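You operate a simulated robot arm through the tools that you are given. There is no shell and no other tool.

The job below is to be done with a simulated robot arm. You get a single attempt, and the scene is never put back.

JOB
Join the white channel to the steel block in the welding jig.
Fine: screen shut, then table switched on; one good spot by one pull of the spot lever; then table off, gas lever shut, screen left shut. Leave the other channels. Where these are worked on the way, their far stop is far enough and under half their travel is too little: table switch.

Only the result counts: the job must be done as asked and must still hold three seconds after the hand-in. Knocking over, shifting, dropping, spilling or breaking anything else fails it.

ROBOT AND FRAMES
A 7-joint arm with a two-finger parallel gripper, fixed in place. Base frame: the origin is at the foot of the arm, x ahead of it, y to its left, z up; the work surface is at about z = 84. Units: cm, degrees, N and s.
With the tool pointing down near the work surface it reaches from about 30 to 70 cm from the base axis. Its first joint turns from -66.0 to 66.0 degrees. Payload 1.57 kg.
The TCP is the grasp point between the finger pads, 3 cm short of the fingertips. In the tool frame z runs along the fingers and y along their closing line. The gripper opens to 11 cm. The fingers are 2.4 cm wide and 1.2 cm thick; the gripper's body (4.8 by 11.2 cm) begins 7.8 cm behind the TCP.
Orientation is that of the tool frame in the base frame, as a unit quaternion [x, y, z, w]. With the fingers straight down and closing along the base's y, the tool's x points along the base's -x, its y along +y and its z along -z.

CONTROLS
- The arm moves only by the tool play_rows. Its argument "deltas" is a list of rows, each a list of 6 numbers: the shift along the tool's x, y, z in cm, then the turn, a rotation vector about the tool's x, y, z in degrees. In form: [[tx, ty, tz, wx, wy, wz], ...]. A call has 1 to 20 rows; each row shifts and turns the commanded pose from where the row before left it, along the tool's axes as they then stand. "claw" is the closure in counts, from 0 (fully open) to 255 (shut), set as the call begins (left out, the last holds). Each row takes 0.2 s and may step no farther than 5 cm and 8.6 degrees from the row before; otherwise, or with a gripper value out of range, the whole call is refused. Where a pose cannot be reached the arm comes as near as it can. A force on the tool above 80 N (or 10 N above the force at the start of the call, whichever is more), or a blocked arm, ends the call early, and 0.2 s more pass. Each finger travels about 10.8 cm/s and halts on what it meets, pressing with about 43 N; the grip force reading is that of the motor and also rises with nothing between the fingers. The clock runs only during rows and for 0.2 s after the last one: add rows that do not move to give the fingers time. It gives the time, the measured TCP pose, the force on the tool (base axes), the opening and the grip force at its end, in the units of the frame above (readings bear some noise), with the torque about the TCP (base axes, N m) and any sound that the robot's microphone picked up.
- Cameras (640 x 400 px; columns grow to the right, rows downward): "scene" is fixed at [16.28, -38.26, 142.16]; the picture's right is [0.82, -0.57, 0.00], its down [-0.24, -0.34, -0.91] and it looks along [0.52, 0.75, -0.41] (base axes); focal length 259 px, centre (320, 200). "wrist" rides on the gripper at [7, 1.6, -14.1] in the tool frame; the picture's right is [-0.23, 0.97, 0.00], its down [-0.86, -0.20, -0.48] and it looks along [-0.47, -0.11, 0.88] (tool axes); focal length 222 px, centre (320, 200). There is no depth. A picture from a camera that has moved, and an enlarged one, comes with that camera's place and axes in the base frame and with its lens.
- snapshot(camera): a new picture of that camera. No time passes.
- zoom(camera, box): a new picture of the part [left, top, right, bottom] of that camera's present view, enlarged. No time passes.
- close_job(): hands the job in; it is judged then, once.

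Nothing tells you positions but the pictures and the camera data. Unless the task says otherwise, let go and move clear before handing in.

The tools are called after ">>>" by a JSON object that holds its "name" and its "arguments". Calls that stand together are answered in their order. play_rows: Moves the arm, as the interface text tells. Its arguments: {"type":"object","properties":{"deltas":{"type":"array"},"claw":{"type":"number"}},"required":["deltas"]} The other tools are called the same way: snapshot (camera) takes a picture; zoom (camera, box) takes an enlarged picture of a part of a camera's view; close_job () hands the job in.

At the start:

```text
t: 0.0
ee_pos: [33.95, 12.16, 130.89]
orientation: [0.0, 1.0, -0.001, -0.001]
ft_force: [0.9, 0.1, 1.2]
torque: [0.04, 0.02, 0.03]
opening: 10.99
gripper_force: 0.2
```

scene: 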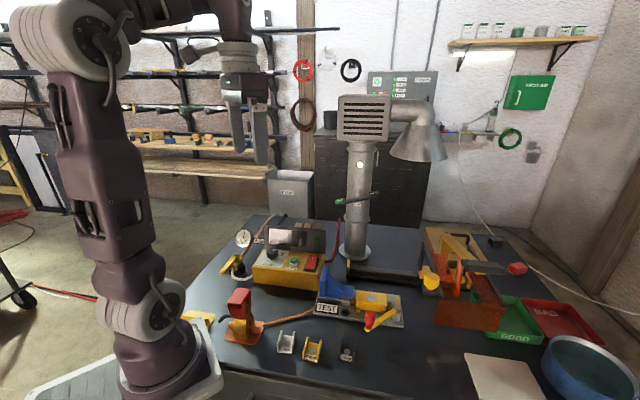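
wrist: 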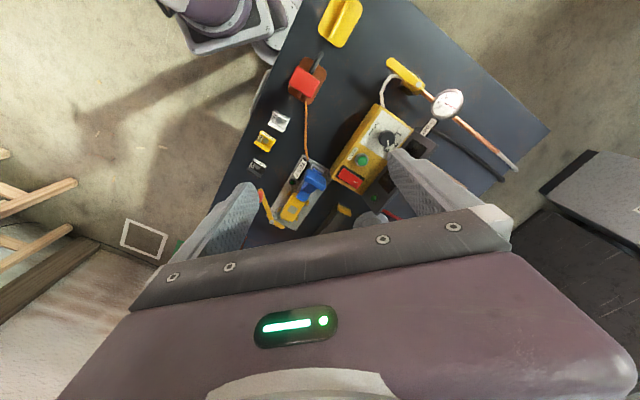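

I see a welding bench with a jig, a red-headed lever, a yellow-bodied power box, three channels (white, yellow, black) and other fixtures. I'll zoom in on the parts to identify them before moving.

>>> {"name": "zoom", "arguments": {"camera": "scene", "box": [180, 210, 440, 372]}}

>>> {"name": "zoom", "arguments": {"camera": "scene", "box": [270, 260, 430, 370]}}

>>> {"name": "zoom", "arguments": {"camera": "wrist", "box": [230, 40, 530, 230]}}

>>> {"name": "zoom", "arguments": {"camera": "scene", "box": [400, 210, 620, 400]}}

>>> {"name": "zoom", "arguments": {"camera": "wrist", "box": [230, 90, 350, 240]}}

```text
2.46 times, centred on (310, 291) of scene
camera zoom: at [16.28, -38.26, 142.16], right [0.82, -0.57, 0.0], down [-0.24, -0.34, -0.91], along [0.52, 0.75, -0.41], focal length 638 px, centre (345, -24)
```

zoom: 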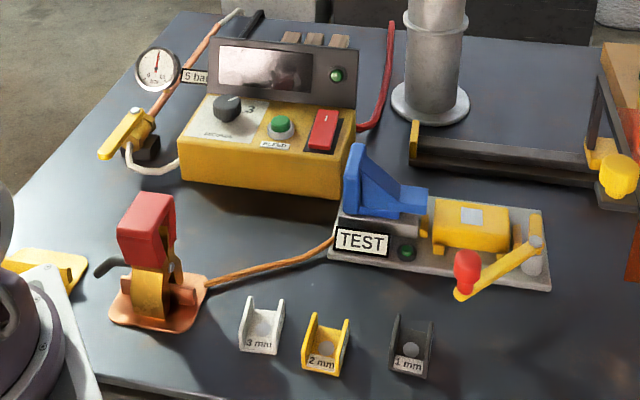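

```text
3.64 times, centred on (350, 315) of scene
camera zoom: at [16.28, -38.26, 142.16], right [0.82, -0.57, 0.0], down [-0.24, -0.34, -0.91], along [0.52, 0.75, -0.41], focal length 943 px, centre (211, -218)
```

zoom: 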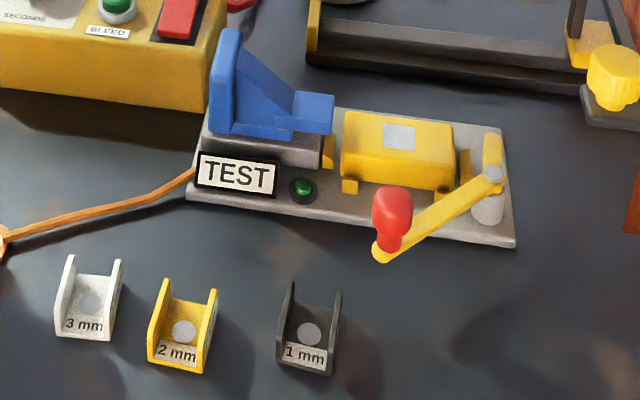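

```text
2.11 times, centred on (380, 135) of wrist
camera zoom: at [26.93, 13.84, 144.91], right [0.23, 0.97, 0.0], down [0.86, -0.2, 0.48], along [0.47, -0.11, -0.88], focal length 468 px, centre (194, 337)
```

zoom: 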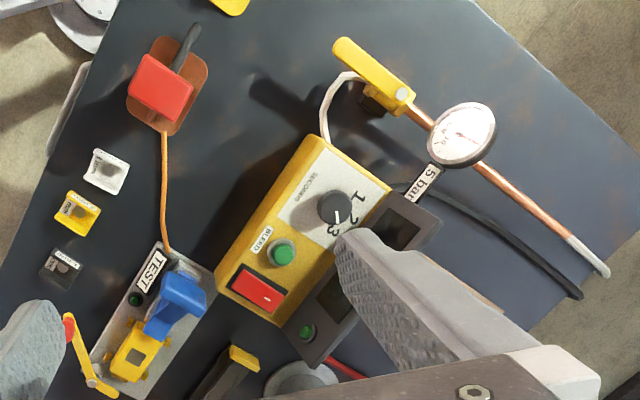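

```text
2.11 times, centred on (510, 305) of scene
camera zoom: at [16.28, -38.26, 142.16], right [0.82, -0.57, 0.0], down [-0.24, -0.34, -0.91], along [0.52, 0.75, -0.41], focal length 546 px, centre (-80, -21)
```

zoom: 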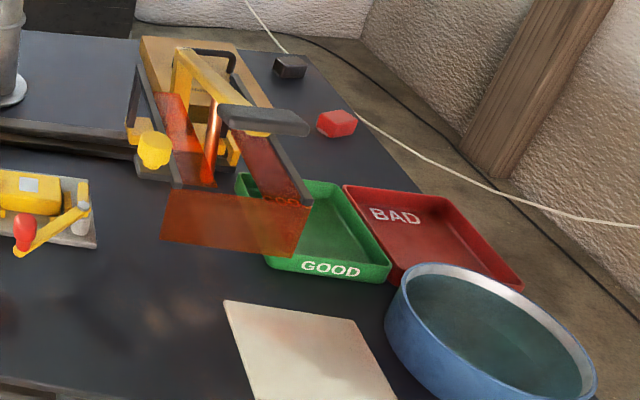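

```text
2.67 times, centred on (290, 165) of wrist
camera zoom: at [26.93, 13.84, 144.91], right [0.23, 0.97, 0.0], down [0.86, -0.2, 0.48], along [0.47, -0.11, -0.88], focal length 592 px, centre (400, 293)
```

zoom: 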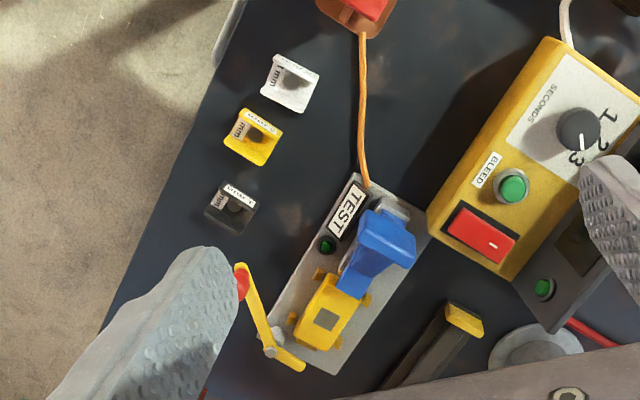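

Looking closer at the control box, the gas valve, and the machine at the right with the orange screen.

>>> {"name": "zoom", "arguments": {"camera": "scene", "box": [400, 215, 540, 335]}}

>>> {"name": "zoom", "arguments": {"camera": "scene", "box": [210, 210, 350, 300]}}

>>> {"name": "zoom", "arguments": {"camera": "scene", "box": [320, 180, 480, 300]}}

>>> {"name": "zoom", "arguments": {"camera": "wrist", "box": [340, 80, 460, 160]}}

>>> {"name": "zoom", "arguments": {"camera": "wrist", "box": [300, 110, 420, 240]}}

>>> {"name": "zoom", "arguments": {"camera": "scene", "box": [170, 280, 290, 380]}}

```text
3.33 times, centred on (470, 275) of scene
camera zoom: at [16.28, -38.26, 142.16], right [0.82, -0.57, 0.0], down [-0.24, -0.34, -0.91], along [0.52, 0.75, -0.41], focal length 864 px, centre (-180, -50)
```

zoom: 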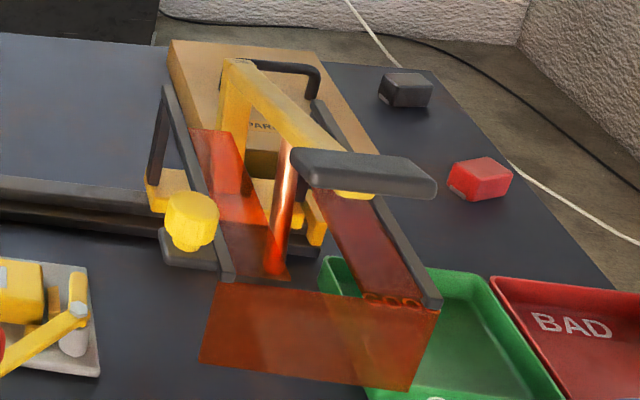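

```text
4.44 times, centred on (280, 255) of scene
camera zoom: at [16.28, -38.26, 142.16], right [0.82, -0.57, 0.0], down [-0.24, -0.34, -0.91], along [0.52, 0.75, -0.41], focal length 1152 px, centre (498, -44)
```

zoom: 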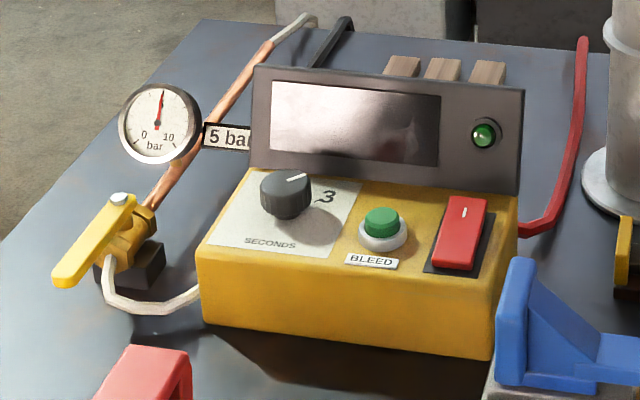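

```text
3.33 times, centred on (400, 240) of scene
camera zoom: at [16.28, -38.26, 142.16], right [0.82, -0.57, 0.0], down [-0.24, -0.34, -0.91], along [0.52, 0.75, -0.41], focal length 864 px, centre (53, 67)
```

zoom: 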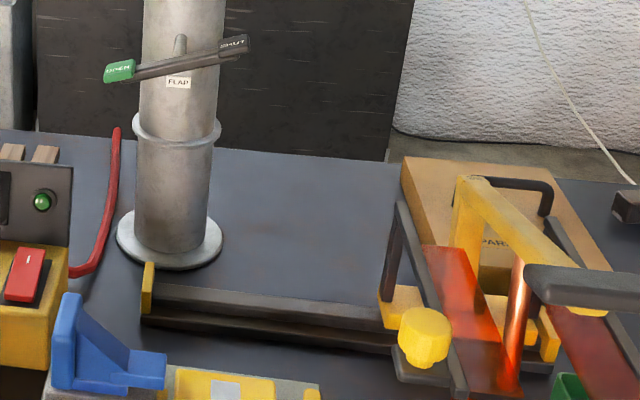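

```text
5.00 times, centred on (400, 120) of wrist
camera zoom: at [26.93, 13.84, 144.91], right [0.23, 0.97, 0.0], down [0.86, -0.2, 0.48], along [0.47, -0.11, -0.88], focal length 1111 px, centre (-80, 600)
```

zoom: 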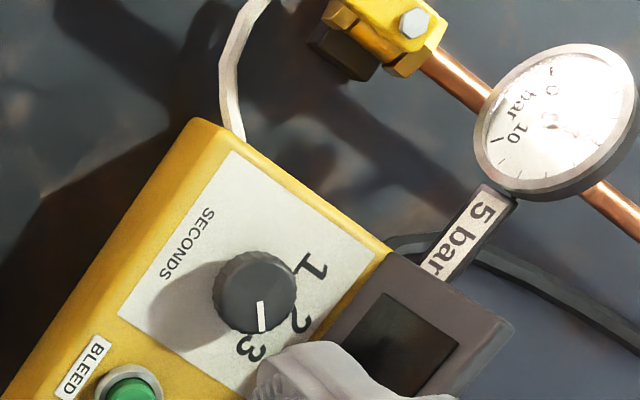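

```text
3.08 times, centred on (360, 175) of wrist
camera zoom: at [26.93, 13.84, 144.91], right [0.23, 0.97, 0.0], down [0.86, -0.2, 0.48], along [0.47, -0.11, -0.88], focal length 684 px, centre (197, 277)
```

zoom: 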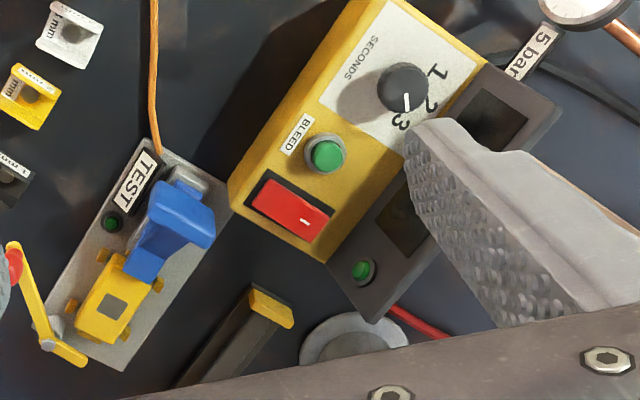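

```text
4.00 times, centred on (230, 330) of scene
camera zoom: at [16.28, -38.26, 142.16], right [0.82, -0.57, 0.0], down [-0.24, -0.34, -0.91], along [0.52, 0.75, -0.41], focal length 1037 px, centre (680, -320)
```

zoom: 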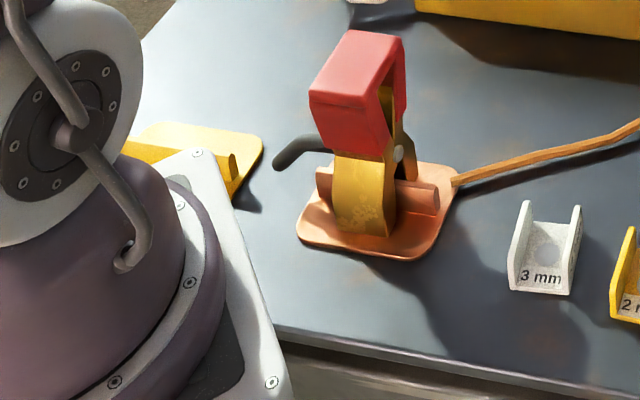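

The machine at the far right (yellow arm, copper electrode, orange screen) looks like the spot welder. I'll move the hand over to the right at a safe height to look at it with the wrist camera.

>>> {"name": "play_rows", "arguments": {"deltas": [[-2.7, -3.7, 0, 0, 0, 0], [-2.7, -3.7, 0, 0, 0, 0], [-2.7, -3.7, 0, 0, 0, 0], [-2.7, -3.7, 0, 0, 0, 0], [-2.7, -3.7, 0, 0, 0, 0], [-2.5, -3.7, 0, 0, 0, 0], [0, 0, 0, 0, 0, 0]]}}

>>> {"name": "snapshot", "arguments": {"camera": "wrist"}}

>>> {"name": "snapshot", "arguments": {"camera": "scene"}}

```text
t: 1.6
ee_pos: [47.8, -6.69, 130.55]
orientation: [0.001, 1.0, 0.0, -0.005]
ft_force: [0.5, 0.4, -0.5]
torque: [0.02, -0.01, 0.04]
opening: 11.01
gripper_force: 0.0
out of reach, approached as far as the arm can: row 6
```

```text
taken
camera wrist: at [40.9, -5.04, 144.68], right [0.23, 0.97, 0.0], down [0.86, -0.2, 0.47], along [0.46, -0.11, -0.88], focal length 222 px, centre (320, 200)
```

wrist: 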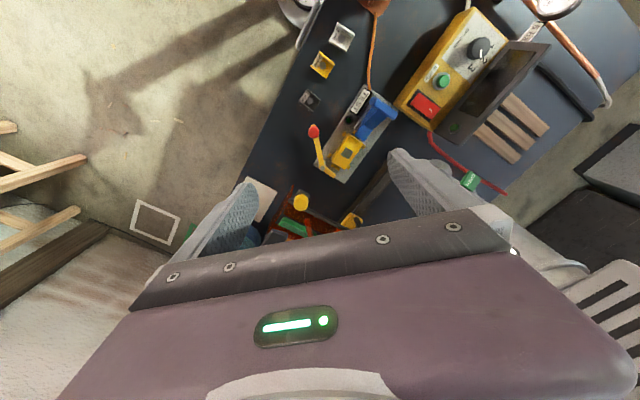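

```text
taken
```

scene: 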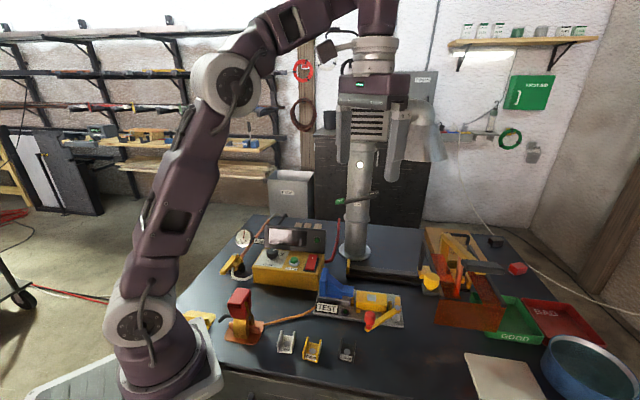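

The machine is hidden behind the hand from here. I'll back off a bit, go lower and pitch the hand forward so the camera looks out towards the welder.

>>> {"name": "play_rows", "arguments": {"deltas": [[1.5, -2, 2, 0, 0, 0], [1.5, -2, 2, 0, 0, 0], [1.5, -2, 2, 0, -8, 0], [0, 0, 0, 0, -8, 0], [0, 0, 0, 0, -8, 0], [0, 0, 0, 0, -8, 0], [0, 0, 0, 0, -8, 0], [0, 0, 0, 0, 0, 0]]}}

>>> {"name": "snapshot", "arguments": {"camera": "wrist"}}

```text
t: 3.4
ee_pos: [43.2, -12.77, 124.5]
orientation: [0.0, 0.939, -0.001, 0.343]
ft_force: [-0.6, -0.3, 1.0]
torque: [0.02, 0.01, 0.0]
opening: 11.01
gripper_force: 0.1
```

```text
taken
camera wrist: at [28.71, -11.1, 130.82], right [0.17, 0.97, 0.15], down [0.35, -0.2, 0.92], along [0.92, -0.11, -0.37], focal length 222 px, centre (320, 200)
```

wrist: 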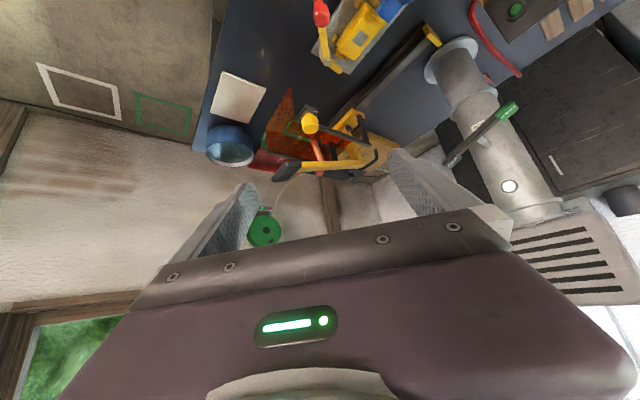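

Now the welder is in view (upside down). I zoom in on it.

>>> {"name": "zoom", "arguments": {"camera": "wrist", "box": [240, 80, 420, 200]}}

>>> {"name": "zoom", "arguments": {"camera": "wrist", "box": [290, 0, 470, 110]}}

>>> {"name": "zoom", "arguments": {"camera": "wrist", "box": [430, 30, 570, 240]}}

```text
3.33 times, centred on (330, 140) of wrist
camera zoom: at [28.71, -11.1, 130.82], right [0.17, 0.97, 0.15], down [0.35, -0.2, 0.92], along [0.92, -0.11, -0.37], focal length 740 px, centre (287, 400)
```

zoom: 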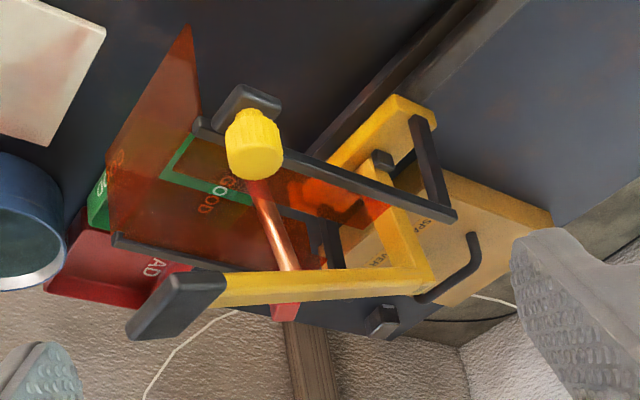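

```text
3.56 times, centred on (380, 55) of wrist
camera zoom: at [28.71, -11.1, 130.82], right [0.17, 0.97, 0.15], down [0.35, -0.2, 0.92], along [0.92, -0.11, -0.37], focal length 790 px, centre (107, 716)
```

zoom: 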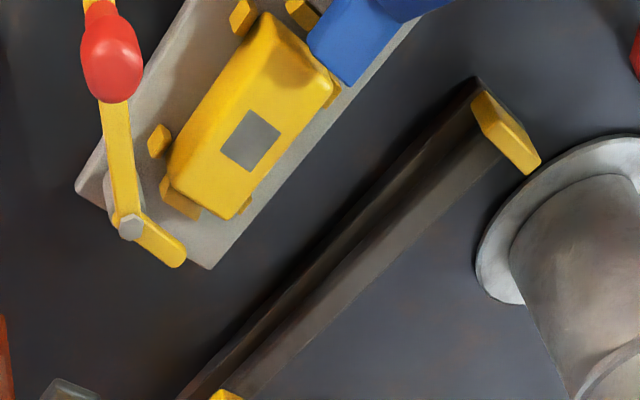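

```text
1.90 times, centred on (500, 135) of wrist
camera zoom: at [28.71, -11.1, 130.82], right [0.17, 0.97, 0.15], down [0.35, -0.2, 0.92], along [0.92, -0.11, -0.37], focal length 423 px, centre (-23, 324)
```

zoom: 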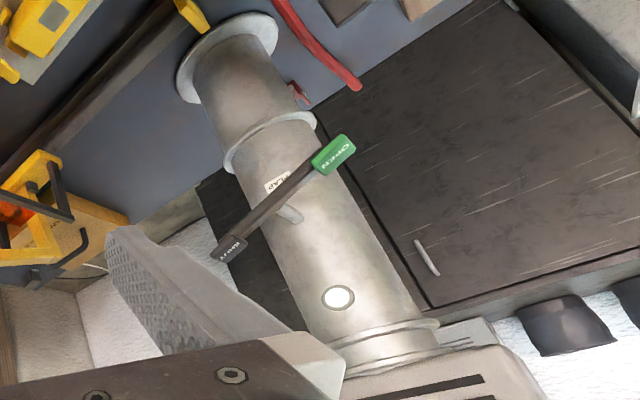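

The welder has a yellow arm with a grey grip and copper electrode, a rail, and an orange screen. I need a closer view to understand it, so I move further out at the same pitch.

>>> {"name": "play_rows", "arguments": {"deltas": [[-3.3, -1, 1.8, 0, 0, 0], [-3.3, -1, 1.8, 0, 0, 0], [-3.3, -1, 1.8, 0, 0, 0], [-3.3, -1, 1.8, 0, 0, 0], [0, 0, 0, 0, 0, 0]]}}

>>> {"name": "snapshot", "arguments": {"camera": "wrist"}}

>>> {"name": "zoom", "arguments": {"camera": "wrist", "box": [200, 0, 440, 170]}}

```text
t: 4.6
ee_pos: [57.88, -16.77, 127.44]
orientation: [0.0, 0.94, 0.0, 0.342]
ft_force: [0.0, 0.8, -0.2]
torque: [0.03, 0.03, -0.01]
opening: 10.98
gripper_force: 0.1
```

```text
taken
camera wrist: at [43.46, -15.06, 133.81], right [0.17, 0.97, 0.15], down [0.35, -0.2, 0.92], along [0.92, -0.11, -0.37], focal length 222 px, centre (320, 200)
```

wrist: 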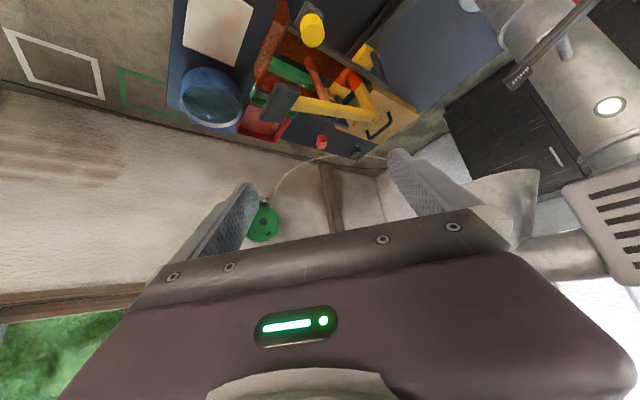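

```text
2.35 times, centred on (320, 85) of wrist
camera zoom: at [43.46, -15.06, 133.81], right [0.17, 0.97, 0.15], down [0.35, -0.2, 0.92], along [0.92, -0.11, -0.37], focal length 523 px, centre (320, 471)
```

zoom: 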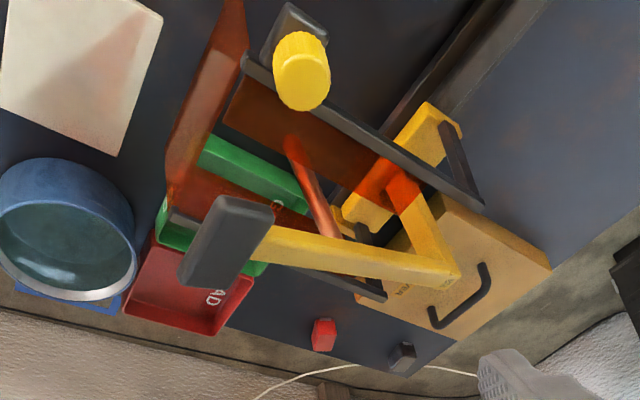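

The view from above shows the arm and electrode; I need a lower angle to see what sits under the electrode (jig and steel block). Lowering the hand while staying clear.

>>> {"name": "play_rows", "arguments": {"deltas": [[3.6, 0, 3.0, 0, 0, 0], [3.6, 0, 3.0, 0, 0, 0], [3.6, 0, 3.0, 0, 0, 0], [3.6, 0, 3.0, 0, 0, 0], [0, 0, 0, 0, -8, 0], [0, 0, 0, 0, -8, 0], [0, 0, 0, 0, 0, 0]]}}

>>> {"name": "snapshot", "arguments": {"camera": "wrist"}}

>>> {"name": "zoom", "arguments": {"camera": "wrist", "box": [200, 20, 440, 190]}}

```text
t: 6.2
ee_pos: [54.12, -16.05, 108.6]
orientation: [-0.005, 0.903, 0.014, 0.429]
ft_force: [-0.6, -0.3, 0.5]
torque: [-0.02, 0.0, 0.02]
opening: 10.99
gripper_force: 0.2
out of reach, approached as far as the arm can: row 6
```

```text
taken
camera wrist: at [38.71, -14.7, 112.01], right [0.12, 0.97, 0.2], down [0.17, -0.22, 0.96], along [0.98, -0.08, -0.2], focal length 222 px, centre (320, 200)
```

wrist: 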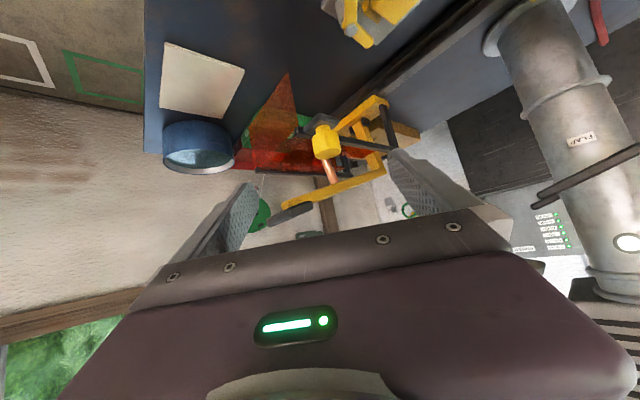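

```text
2.35 times, centred on (320, 105) of wrist
camera zoom: at [38.71, -14.7, 112.01], right [0.12, 0.97, 0.2], down [0.17, -0.22, 0.96], along [0.98, -0.08, -0.2], focal length 523 px, centre (320, 424)
```

zoom: 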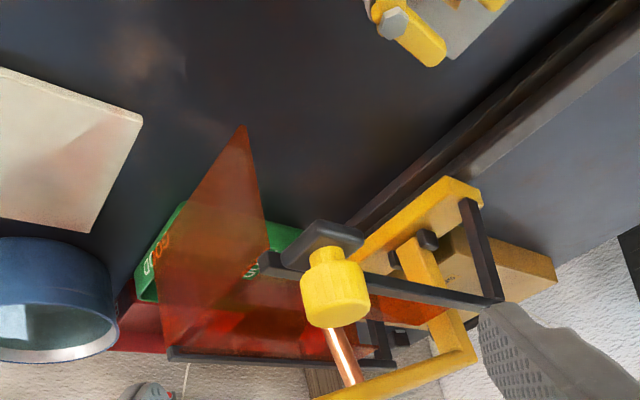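

The welder is set at about 45° to the base: the screen slides on the rail, the electrode hangs near (73, -16.5, 93), the lever grip near (70, -21.6, 105.5). Let me zoom into wall panel, dial and screen details for any instructions.

>>> {"name": "zoom", "arguments": {"camera": "scene", "box": [360, 60, 450, 116]}}

>>> {"name": "zoom", "arguments": {"camera": "scene", "box": [440, 20, 600, 120]}}

>>> {"name": "zoom", "arguments": {"camera": "wrist", "box": [490, 190, 590, 260]}}

>>> {"name": "zoom", "arguments": {"camera": "scene", "box": [410, 220, 500, 300]}}

>>> {"name": "zoom", "arguments": {"camera": "wrist", "box": [290, 90, 410, 190]}}

>>> {"name": "zoom", "arguments": {"camera": "scene", "box": [235, 235, 325, 295]}}

```text
7.11 times, centred on (405, 88) of scene
camera zoom: at [16.28, -38.26, 142.16], right [0.82, -0.57, 0.0], down [-0.24, -0.34, -0.91], along [0.52, 0.75, -0.41], focal length 1844 px, centre (-284, 996)
```

zoom: 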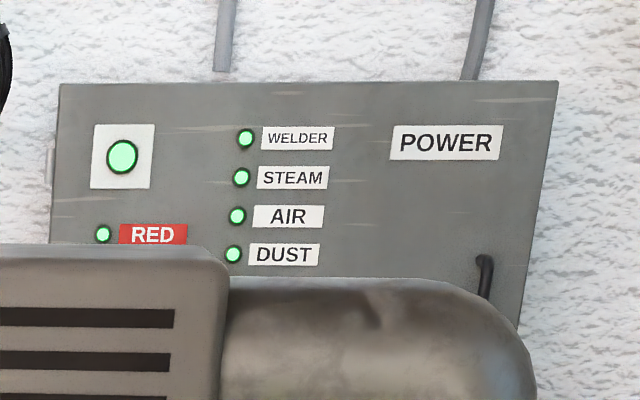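

```text
4.00 times, centred on (520, 70) of scene
camera zoom: at [16.28, -38.26, 142.16], right [0.82, -0.57, 0.0], down [-0.24, -0.34, -0.91], along [0.52, 0.75, -0.41], focal length 1037 px, centre (-480, 720)
```

zoom: 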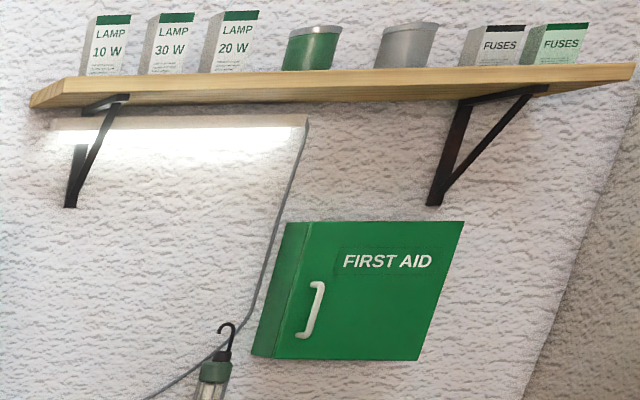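

```text
5.71 times, centred on (540, 225) of wrist
camera zoom: at [38.71, -14.7, 112.01], right [0.12, 0.97, 0.2], down [0.17, -0.22, 0.96], along [0.98, -0.08, -0.2], focal length 1269 px, centre (-937, 57)
```

zoom: 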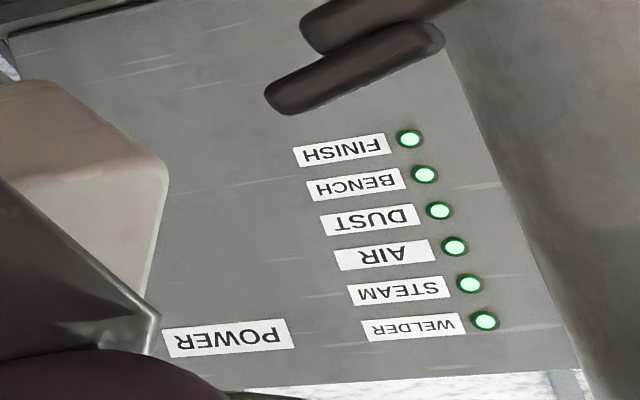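

```text
5.00 times, centred on (455, 260) of scene
camera zoom: at [16.28, -38.26, 142.16], right [0.82, -0.57, 0.0], down [-0.24, -0.34, -0.91], along [0.52, 0.75, -0.41], focal length 1296 px, centre (-355, -100)
```

zoom: 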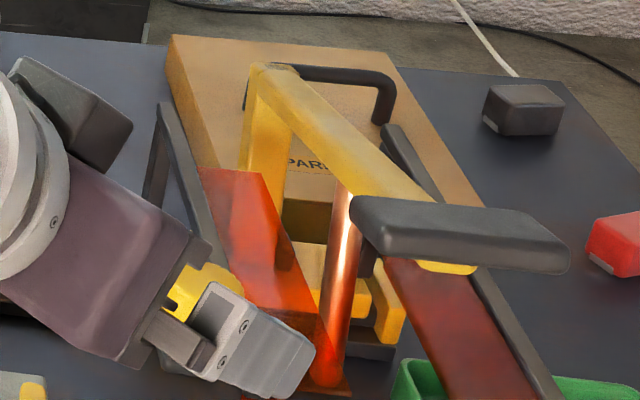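

```text
4.00 times, centred on (350, 140) of wrist
camera zoom: at [38.71, -14.7, 112.01], right [0.12, 0.97, 0.2], down [0.17, -0.22, 0.96], along [0.98, -0.08, -0.2], focal length 888 px, centre (200, 440)
```

zoom: 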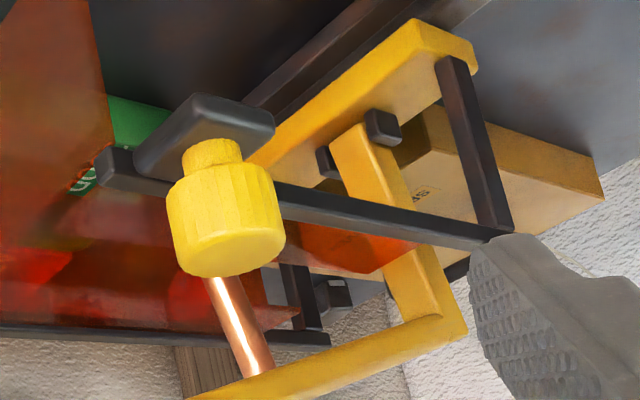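

```text
6.67 times, centred on (280, 265) of scene
camera zoom: at [16.28, -38.26, 142.16], right [0.82, -0.57, 0.0], down [-0.24, -0.34, -0.91], along [0.52, 0.75, -0.41], focal length 1728 px, centre (587, -233)
```

zoom: 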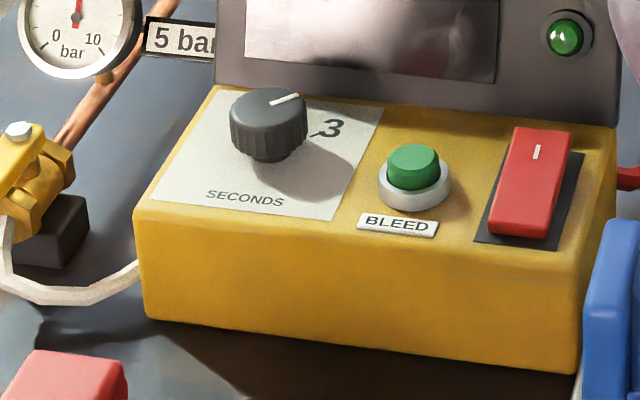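

Key insight: the lever pivot brackets and the screen posts appear to sit on the same yellow carriage on the rail, so the "TEST" plate with blue stop and toggle clamp may be the jig it slides over. I back off and look at the TEST rig from above.

>>> {"name": "play_rows", "arguments": {"deltas": [[-0.4, 2, -3.8, 0, 0, 0], [-0.4, 4, -2.8, 0, 0, 0], [-0.4, 4, -2.8, 0, 4, 0], [0, 3, -1, 0, 8, 0], [0, 0, 0, 0, 8, 0], [0, 0, 0, 0, 8, 0], [0, 0, 0, 0, 4, 0], [0, 0, 0, 0, 0, 0]]}}

>>> {"name": "snapshot", "arguments": {"camera": "wrist"}}

>>> {"name": "zoom", "arguments": {"camera": "wrist", "box": [240, 20, 420, 150]}}

```text
t: 8.0
ee_pos: [46.75, -3.39, 116.27]
orientation: [-0.008, 0.986, 0.011, 0.163]
ft_force: [0.0, 0.1, -0.1]
torque: [0.02, -0.03, 0.01]
opening: 11.0
gripper_force: 0.0
```

```text
taken
camera wrist: at [35.44, -2.07, 127.46], right [0.19, 0.98, 0.09], down [0.66, -0.2, 0.72], along [0.73, -0.08, -0.68], focal length 222 px, centre (320, 200)
```

wrist: 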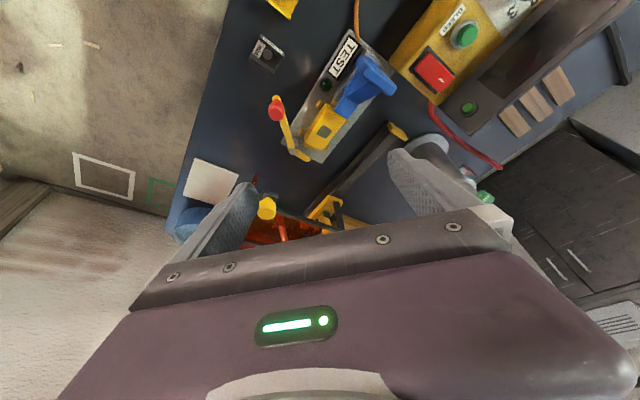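

```text
3.08 times, centred on (330, 85) of wrist
camera zoom: at [35.44, -2.07, 127.46], right [0.19, 0.98, 0.09], down [0.66, -0.2, 0.72], along [0.73, -0.08, -0.68], focal length 684 px, centre (289, 554)
```

zoom: 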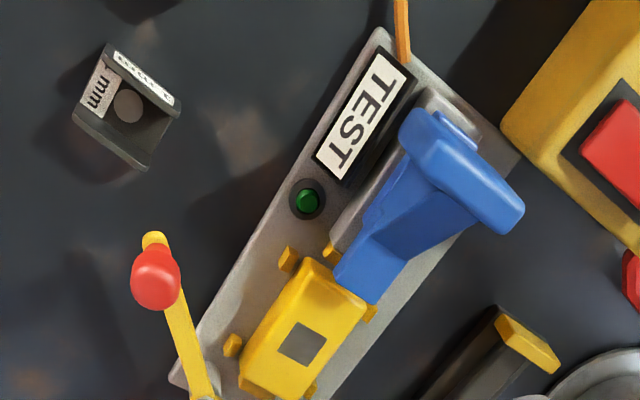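

The grey square on the yellow block lies near (58, -2), right where the electrode would land if the screen carriage slides left along the rail. I zoom in tightly on each part for detail.

>>> {"name": "zoom", "arguments": {"camera": "wrist", "box": [290, 80, 380, 170]}}

>>> {"name": "zoom", "arguments": {"camera": "wrist", "box": [240, 180, 350, 245]}}

>>> {"name": "zoom", "arguments": {"camera": "scene", "box": [305, 255, 415, 335]}}

>>> {"name": "zoom", "arguments": {"camera": "scene", "box": [410, 240, 480, 310]}}

>>> {"name": "zoom", "arguments": {"camera": "scene", "box": [270, 320, 370, 370]}}

```text
4.44 times, centred on (335, 125) of wrist
camera zoom: at [35.44, -2.07, 127.46], right [0.19, 0.98, 0.09], down [0.66, -0.2, 0.72], along [0.73, -0.08, -0.68], focal length 987 px, centre (253, 533)
```

zoom: 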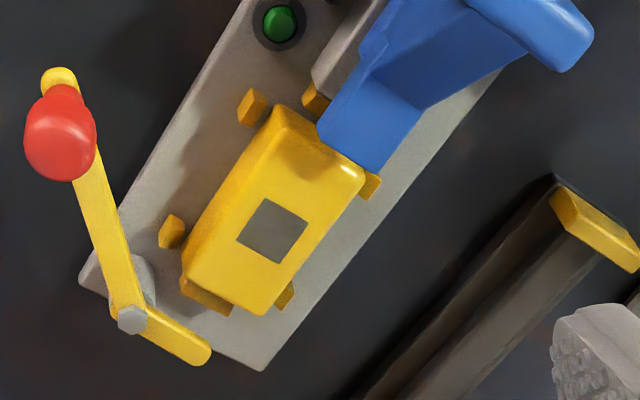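

```text
5.82 times, centred on (295, 212) of wrist
camera zoom: at [35.44, -2.07, 127.46], right [0.19, 0.98, 0.09], down [0.66, -0.2, 0.72], along [0.73, -0.08, -0.68], focal length 1292 px, centre (466, 127)
```

zoom: 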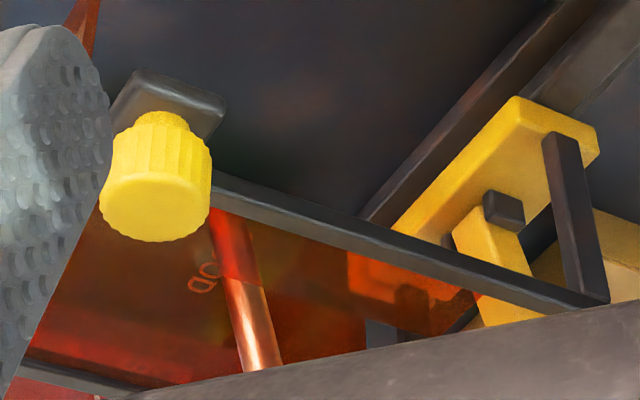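

```text
5.00 times, centred on (360, 295) of scene
camera zoom: at [16.28, -38.26, 142.16], right [0.82, -0.57, 0.0], down [-0.24, -0.34, -0.91], along [0.52, 0.75, -0.41], focal length 1296 px, centre (120, -275)
```

zoom: 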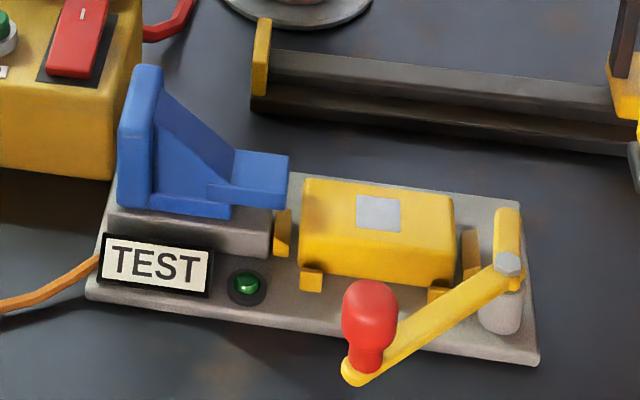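

```text
5.71 times, centred on (445, 275) of scene
camera zoom: at [16.28, -38.26, 142.16], right [0.82, -0.57, 0.0], down [-0.24, -0.34, -0.91], along [0.52, 0.75, -0.41], focal length 1481 px, centre (-394, -229)
```

zoom: 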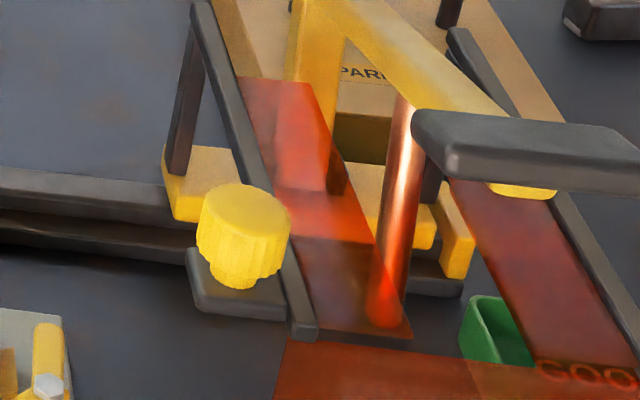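

```text
6.40 times, centred on (320, 345) of scene
camera zoom: at [16.28, -38.26, 142.16], right [0.82, -0.57, 0.0], down [-0.24, -0.34, -0.91], along [0.52, 0.75, -0.41], focal length 1659 px, centre (320, -728)
```

zoom: 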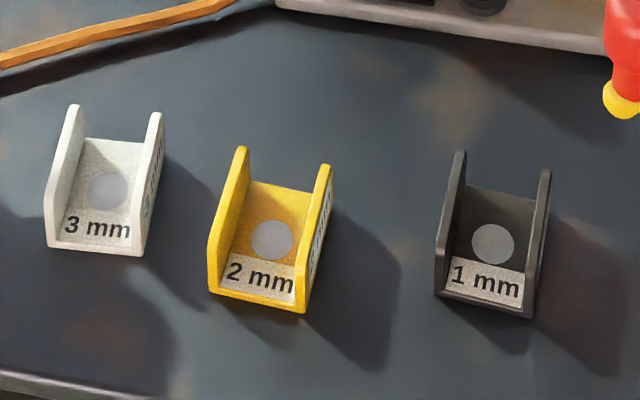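

The carriage (screen + lever + electrode) rides the rail with end stops, and the yellow block with a bare grey square inside dowels is the jig block. Now I inspect the red-capped thing near the arm's foot (possibly a table switch), the rocker, and the gas valve.

>>> {"name": "zoom", "arguments": {"camera": "scene", "box": [205, 280, 285, 345]}}

>>> {"name": "zoom", "arguments": {"camera": "scene", "box": [290, 235, 340, 275]}}

>>> {"name": "zoom", "arguments": {"camera": "scene", "box": [215, 225, 275, 290]}}

>>> {"name": "zoom", "arguments": {"camera": "scene", "box": [325, 170, 385, 215]}}

>>> {"name": "zoom", "arguments": {"camera": "wrist", "box": [395, 0, 555, 130]}}

```text
6.15 times, centred on (245, 312) of scene
camera zoom: at [16.28, -38.26, 142.16], right [0.82, -0.57, 0.0], down [-0.24, -0.34, -0.91], along [0.52, 0.75, -0.41], focal length 1595 px, centre (782, -492)
```

zoom: 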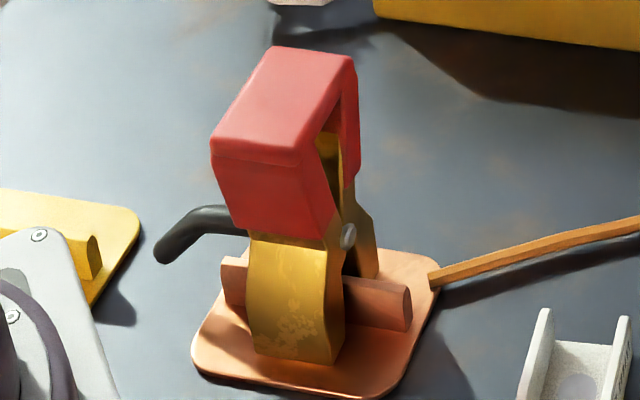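

```text
10.00 times, centred on (315, 255) of scene
camera zoom: at [16.28, -38.26, 142.16], right [0.82, -0.57, 0.0], down [-0.24, -0.34, -0.91], along [0.52, 0.75, -0.41], focal length 2592 px, centre (370, -350)
```

zoom: 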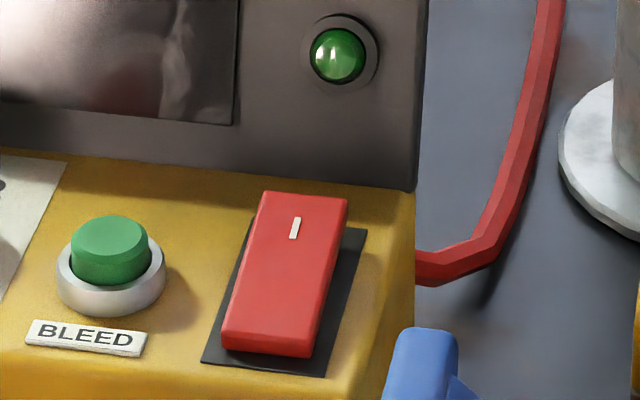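

```text
6.15 times, centred on (245, 258) of scene
camera zoom: at [16.28, -38.26, 142.16], right [0.82, -0.57, 0.0], down [-0.24, -0.34, -0.91], along [0.52, 0.75, -0.41], focal length 1595 px, centre (782, -154)
```

zoom: 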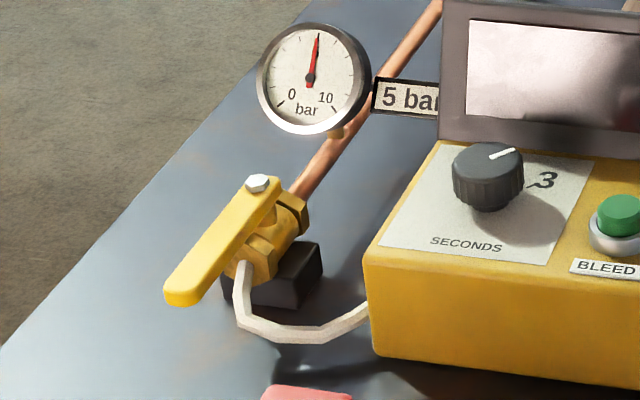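

```text
8.89 times, centred on (355, 192) of scene
camera zoom: at [16.28, -38.26, 142.16], right [0.82, -0.57, 0.0], down [-0.24, -0.34, -0.91], along [0.52, 0.75, -0.41], focal length 2304 px, centre (9, 267)
```

zoom: 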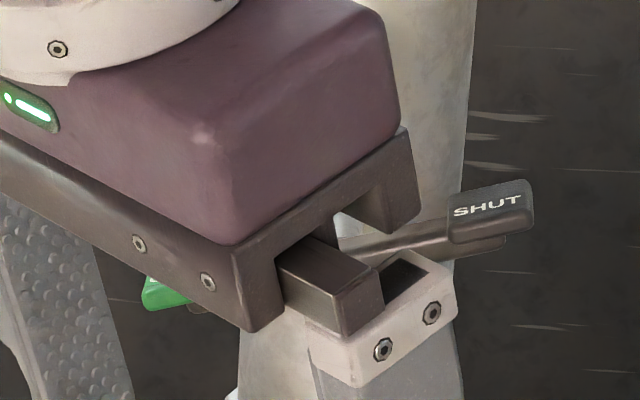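

```text
3.08 times, centred on (475, 65) of wrist
camera zoom: at [35.44, -2.07, 127.46], right [0.19, 0.98, 0.09], down [0.66, -0.2, 0.72], along [0.73, -0.08, -0.68], focal length 684 px, centre (-157, 615)
```

zoom: 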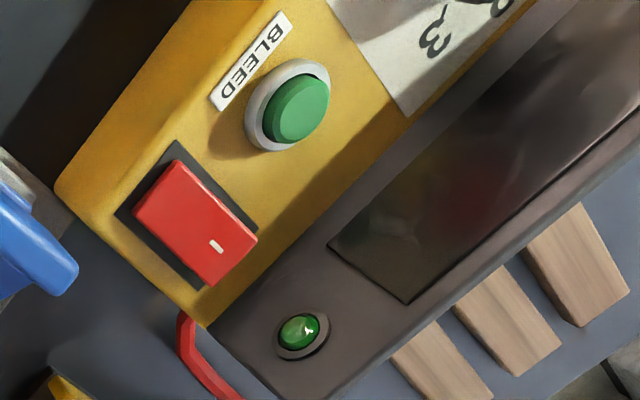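

The red-capped item is an earth clamp already gripping its copper bar; the gas lever lies along the pipe (open, 5 bar), and the red rocker is the likely table switch. I'll now check the dial and rocker from above.

>>> {"name": "play_rows", "arguments": {"deltas": [[0, 4.8, 0, 0, 8, 0], [0, 4.8, 0, 0, 8, 0], [0, 4.8, 0, 0, 2.7, 0], [0, 4.8, 0, 0, 0, 0], [0, 4.8, 0, 0, 0, 0], [0, 4.8, 0, 0, 0, 0], [0, 0, 0, 0, 0, 0]]}}

>>> {"name": "snapshot", "arguments": {"camera": "wrist"}}

```text
t: 9.6
ee_pos: [46.04, 25.55, 116.85]
orientation: [-0.011, 1.0, 0.009, 0.001]
ft_force: [-0.1, 0.6, 0.2]
torque: [0.03, -0.01, 0.0]
opening: 11.0
gripper_force: 0.1
```

```text
taken
camera wrist: at [38.95, 26.8, 130.98], right [0.21, 0.98, 0.02], down [0.86, -0.19, 0.48], along [0.47, -0.08, -0.88], focal length 222 px, centre (320, 200)
```

wrist: 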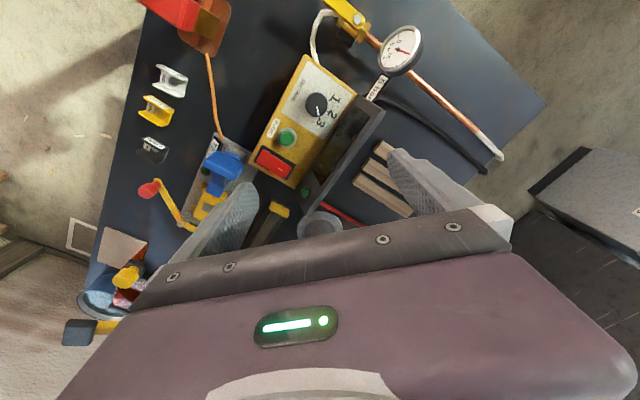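

>>> {"name": "zoom", "arguments": {"camera": "wrist", "box": [270, 60, 370, 140]}}

>>> {"name": "zoom", "arguments": {"camera": "wrist", "box": [245, 120, 325, 190]}}

>>> {"name": "zoom", "arguments": {"camera": "wrist", "box": [300, 0, 430, 80]}}

>>> {"name": "zoom", "arguments": {"camera": "wrist", "box": [180, 130, 260, 235]}}

>>> {"name": "zoom", "arguments": {"camera": "wrist", "box": [130, 55, 200, 170]}}

```text
5.00 times, centred on (320, 100) of wrist
camera zoom: at [38.95, 26.8, 130.98], right [0.21, 0.98, 0.02], down [0.86, -0.19, 0.48], along [0.47, -0.08, -0.88], focal length 1111 px, centre (320, 700)
```

zoom: 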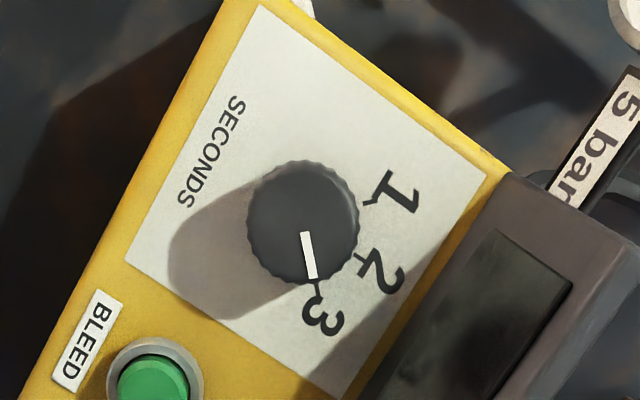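

```text
5.71 times, centred on (285, 155) of wrist
camera zoom: at [38.95, 26.8, 130.98], right [0.21, 0.98, 0.02], down [0.86, -0.19, 0.48], along [0.47, -0.08, -0.88], focal length 1269 px, centre (520, 457)
```

zoom: 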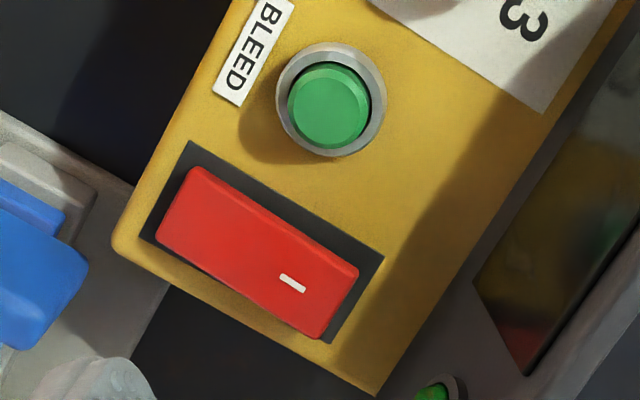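

```text
4.92 times, centred on (365, 40) of wrist
camera zoom: at [38.95, 26.8, 130.98], right [0.21, 0.98, 0.02], down [0.86, -0.19, 0.48], along [0.47, -0.08, -0.88], focal length 1094 px, centre (98, 988)
```

zoom: 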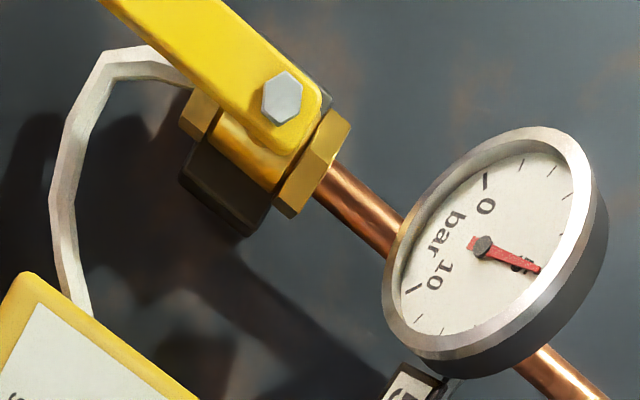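

```text
3.81 times, centred on (220, 182) of wrist
camera zoom: at [38.95, 26.8, 130.98], right [0.21, 0.98, 0.02], down [0.86, -0.19, 0.48], along [0.47, -0.08, -0.88], focal length 846 px, centre (701, 267)
```

zoom: 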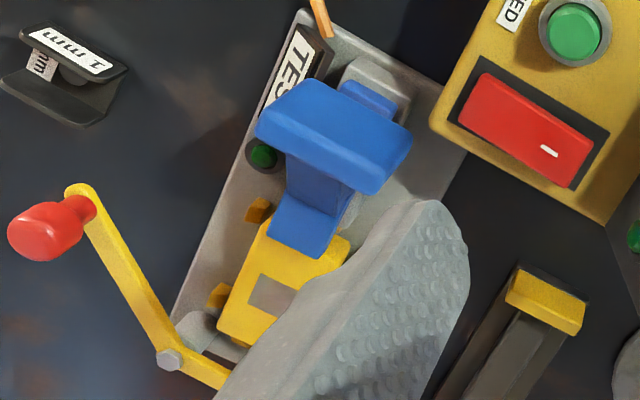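

```text
3.48 times, centred on (165, 112) of wrist
camera zoom: at [38.95, 26.8, 130.98], right [0.21, 0.98, 0.02], down [0.86, -0.19, 0.48], along [0.47, -0.08, -0.88], focal length 773 px, centre (859, 504)
```

zoom: 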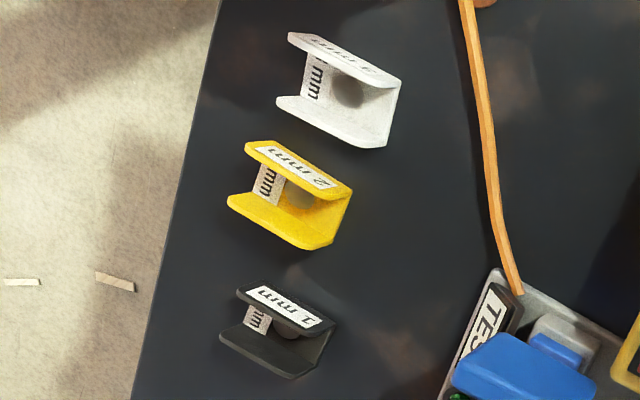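

The dial already points at 3 (matching 3 mm), and the rocker's "I" end at about (52.8, 18.3, 92) is raised, so it's off. Now I move over the white channel with the hand yawed 45° to measure it.

>>> {"name": "play_rows", "arguments": {"deltas": [[1.2, -4.3, 1.8, 0, 0, 0], [1.2, -4.3, 1.8, 0, 0, 0], [1.2, -4.3, 1.8, 0, 0, 0], [1.2, -4.3, 1.8, 0, 0, 0], [1.2, -4.3, 1.8, 0, 0, 0], [0, 0, 0, 0, 0, -7.5], [0, 0, 0, 0, 0, -7.5], [0, 0, 0, 0, 0, -7.5], [0, 0, 0, 0, 0, -7.5], [0, 0, 0, 0, 0, -7.5], [0, 0, 0, 0, 0, -7.5], [0, 0, 0, 0, 0, 0]]}}

>>> {"name": "snapshot", "arguments": {"camera": "wrist"}}

```text
t: 12.2
ee_pos: [40.53, 4.07, 107.4]
orientation: [-0.394, 0.919, 0.009, 0.005]
ft_force: [-0.3, 0.6, -0.3]
torque: [-0.06, -0.02, 0.0]
opening: 10.99
gripper_force: 0.1
```

```text
taken
camera wrist: at [34.44, -0.1, 121.49], right [-0.55, 0.84, 0.02], down [0.73, 0.47, 0.49], along [0.4, 0.28, -0.87], focal length 222 px, centre (320, 200)
```

wrist: 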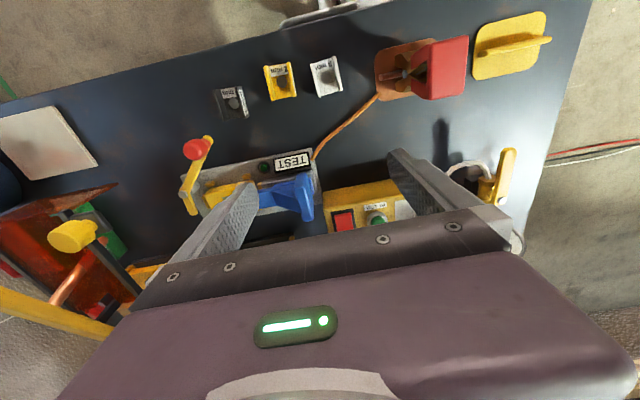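

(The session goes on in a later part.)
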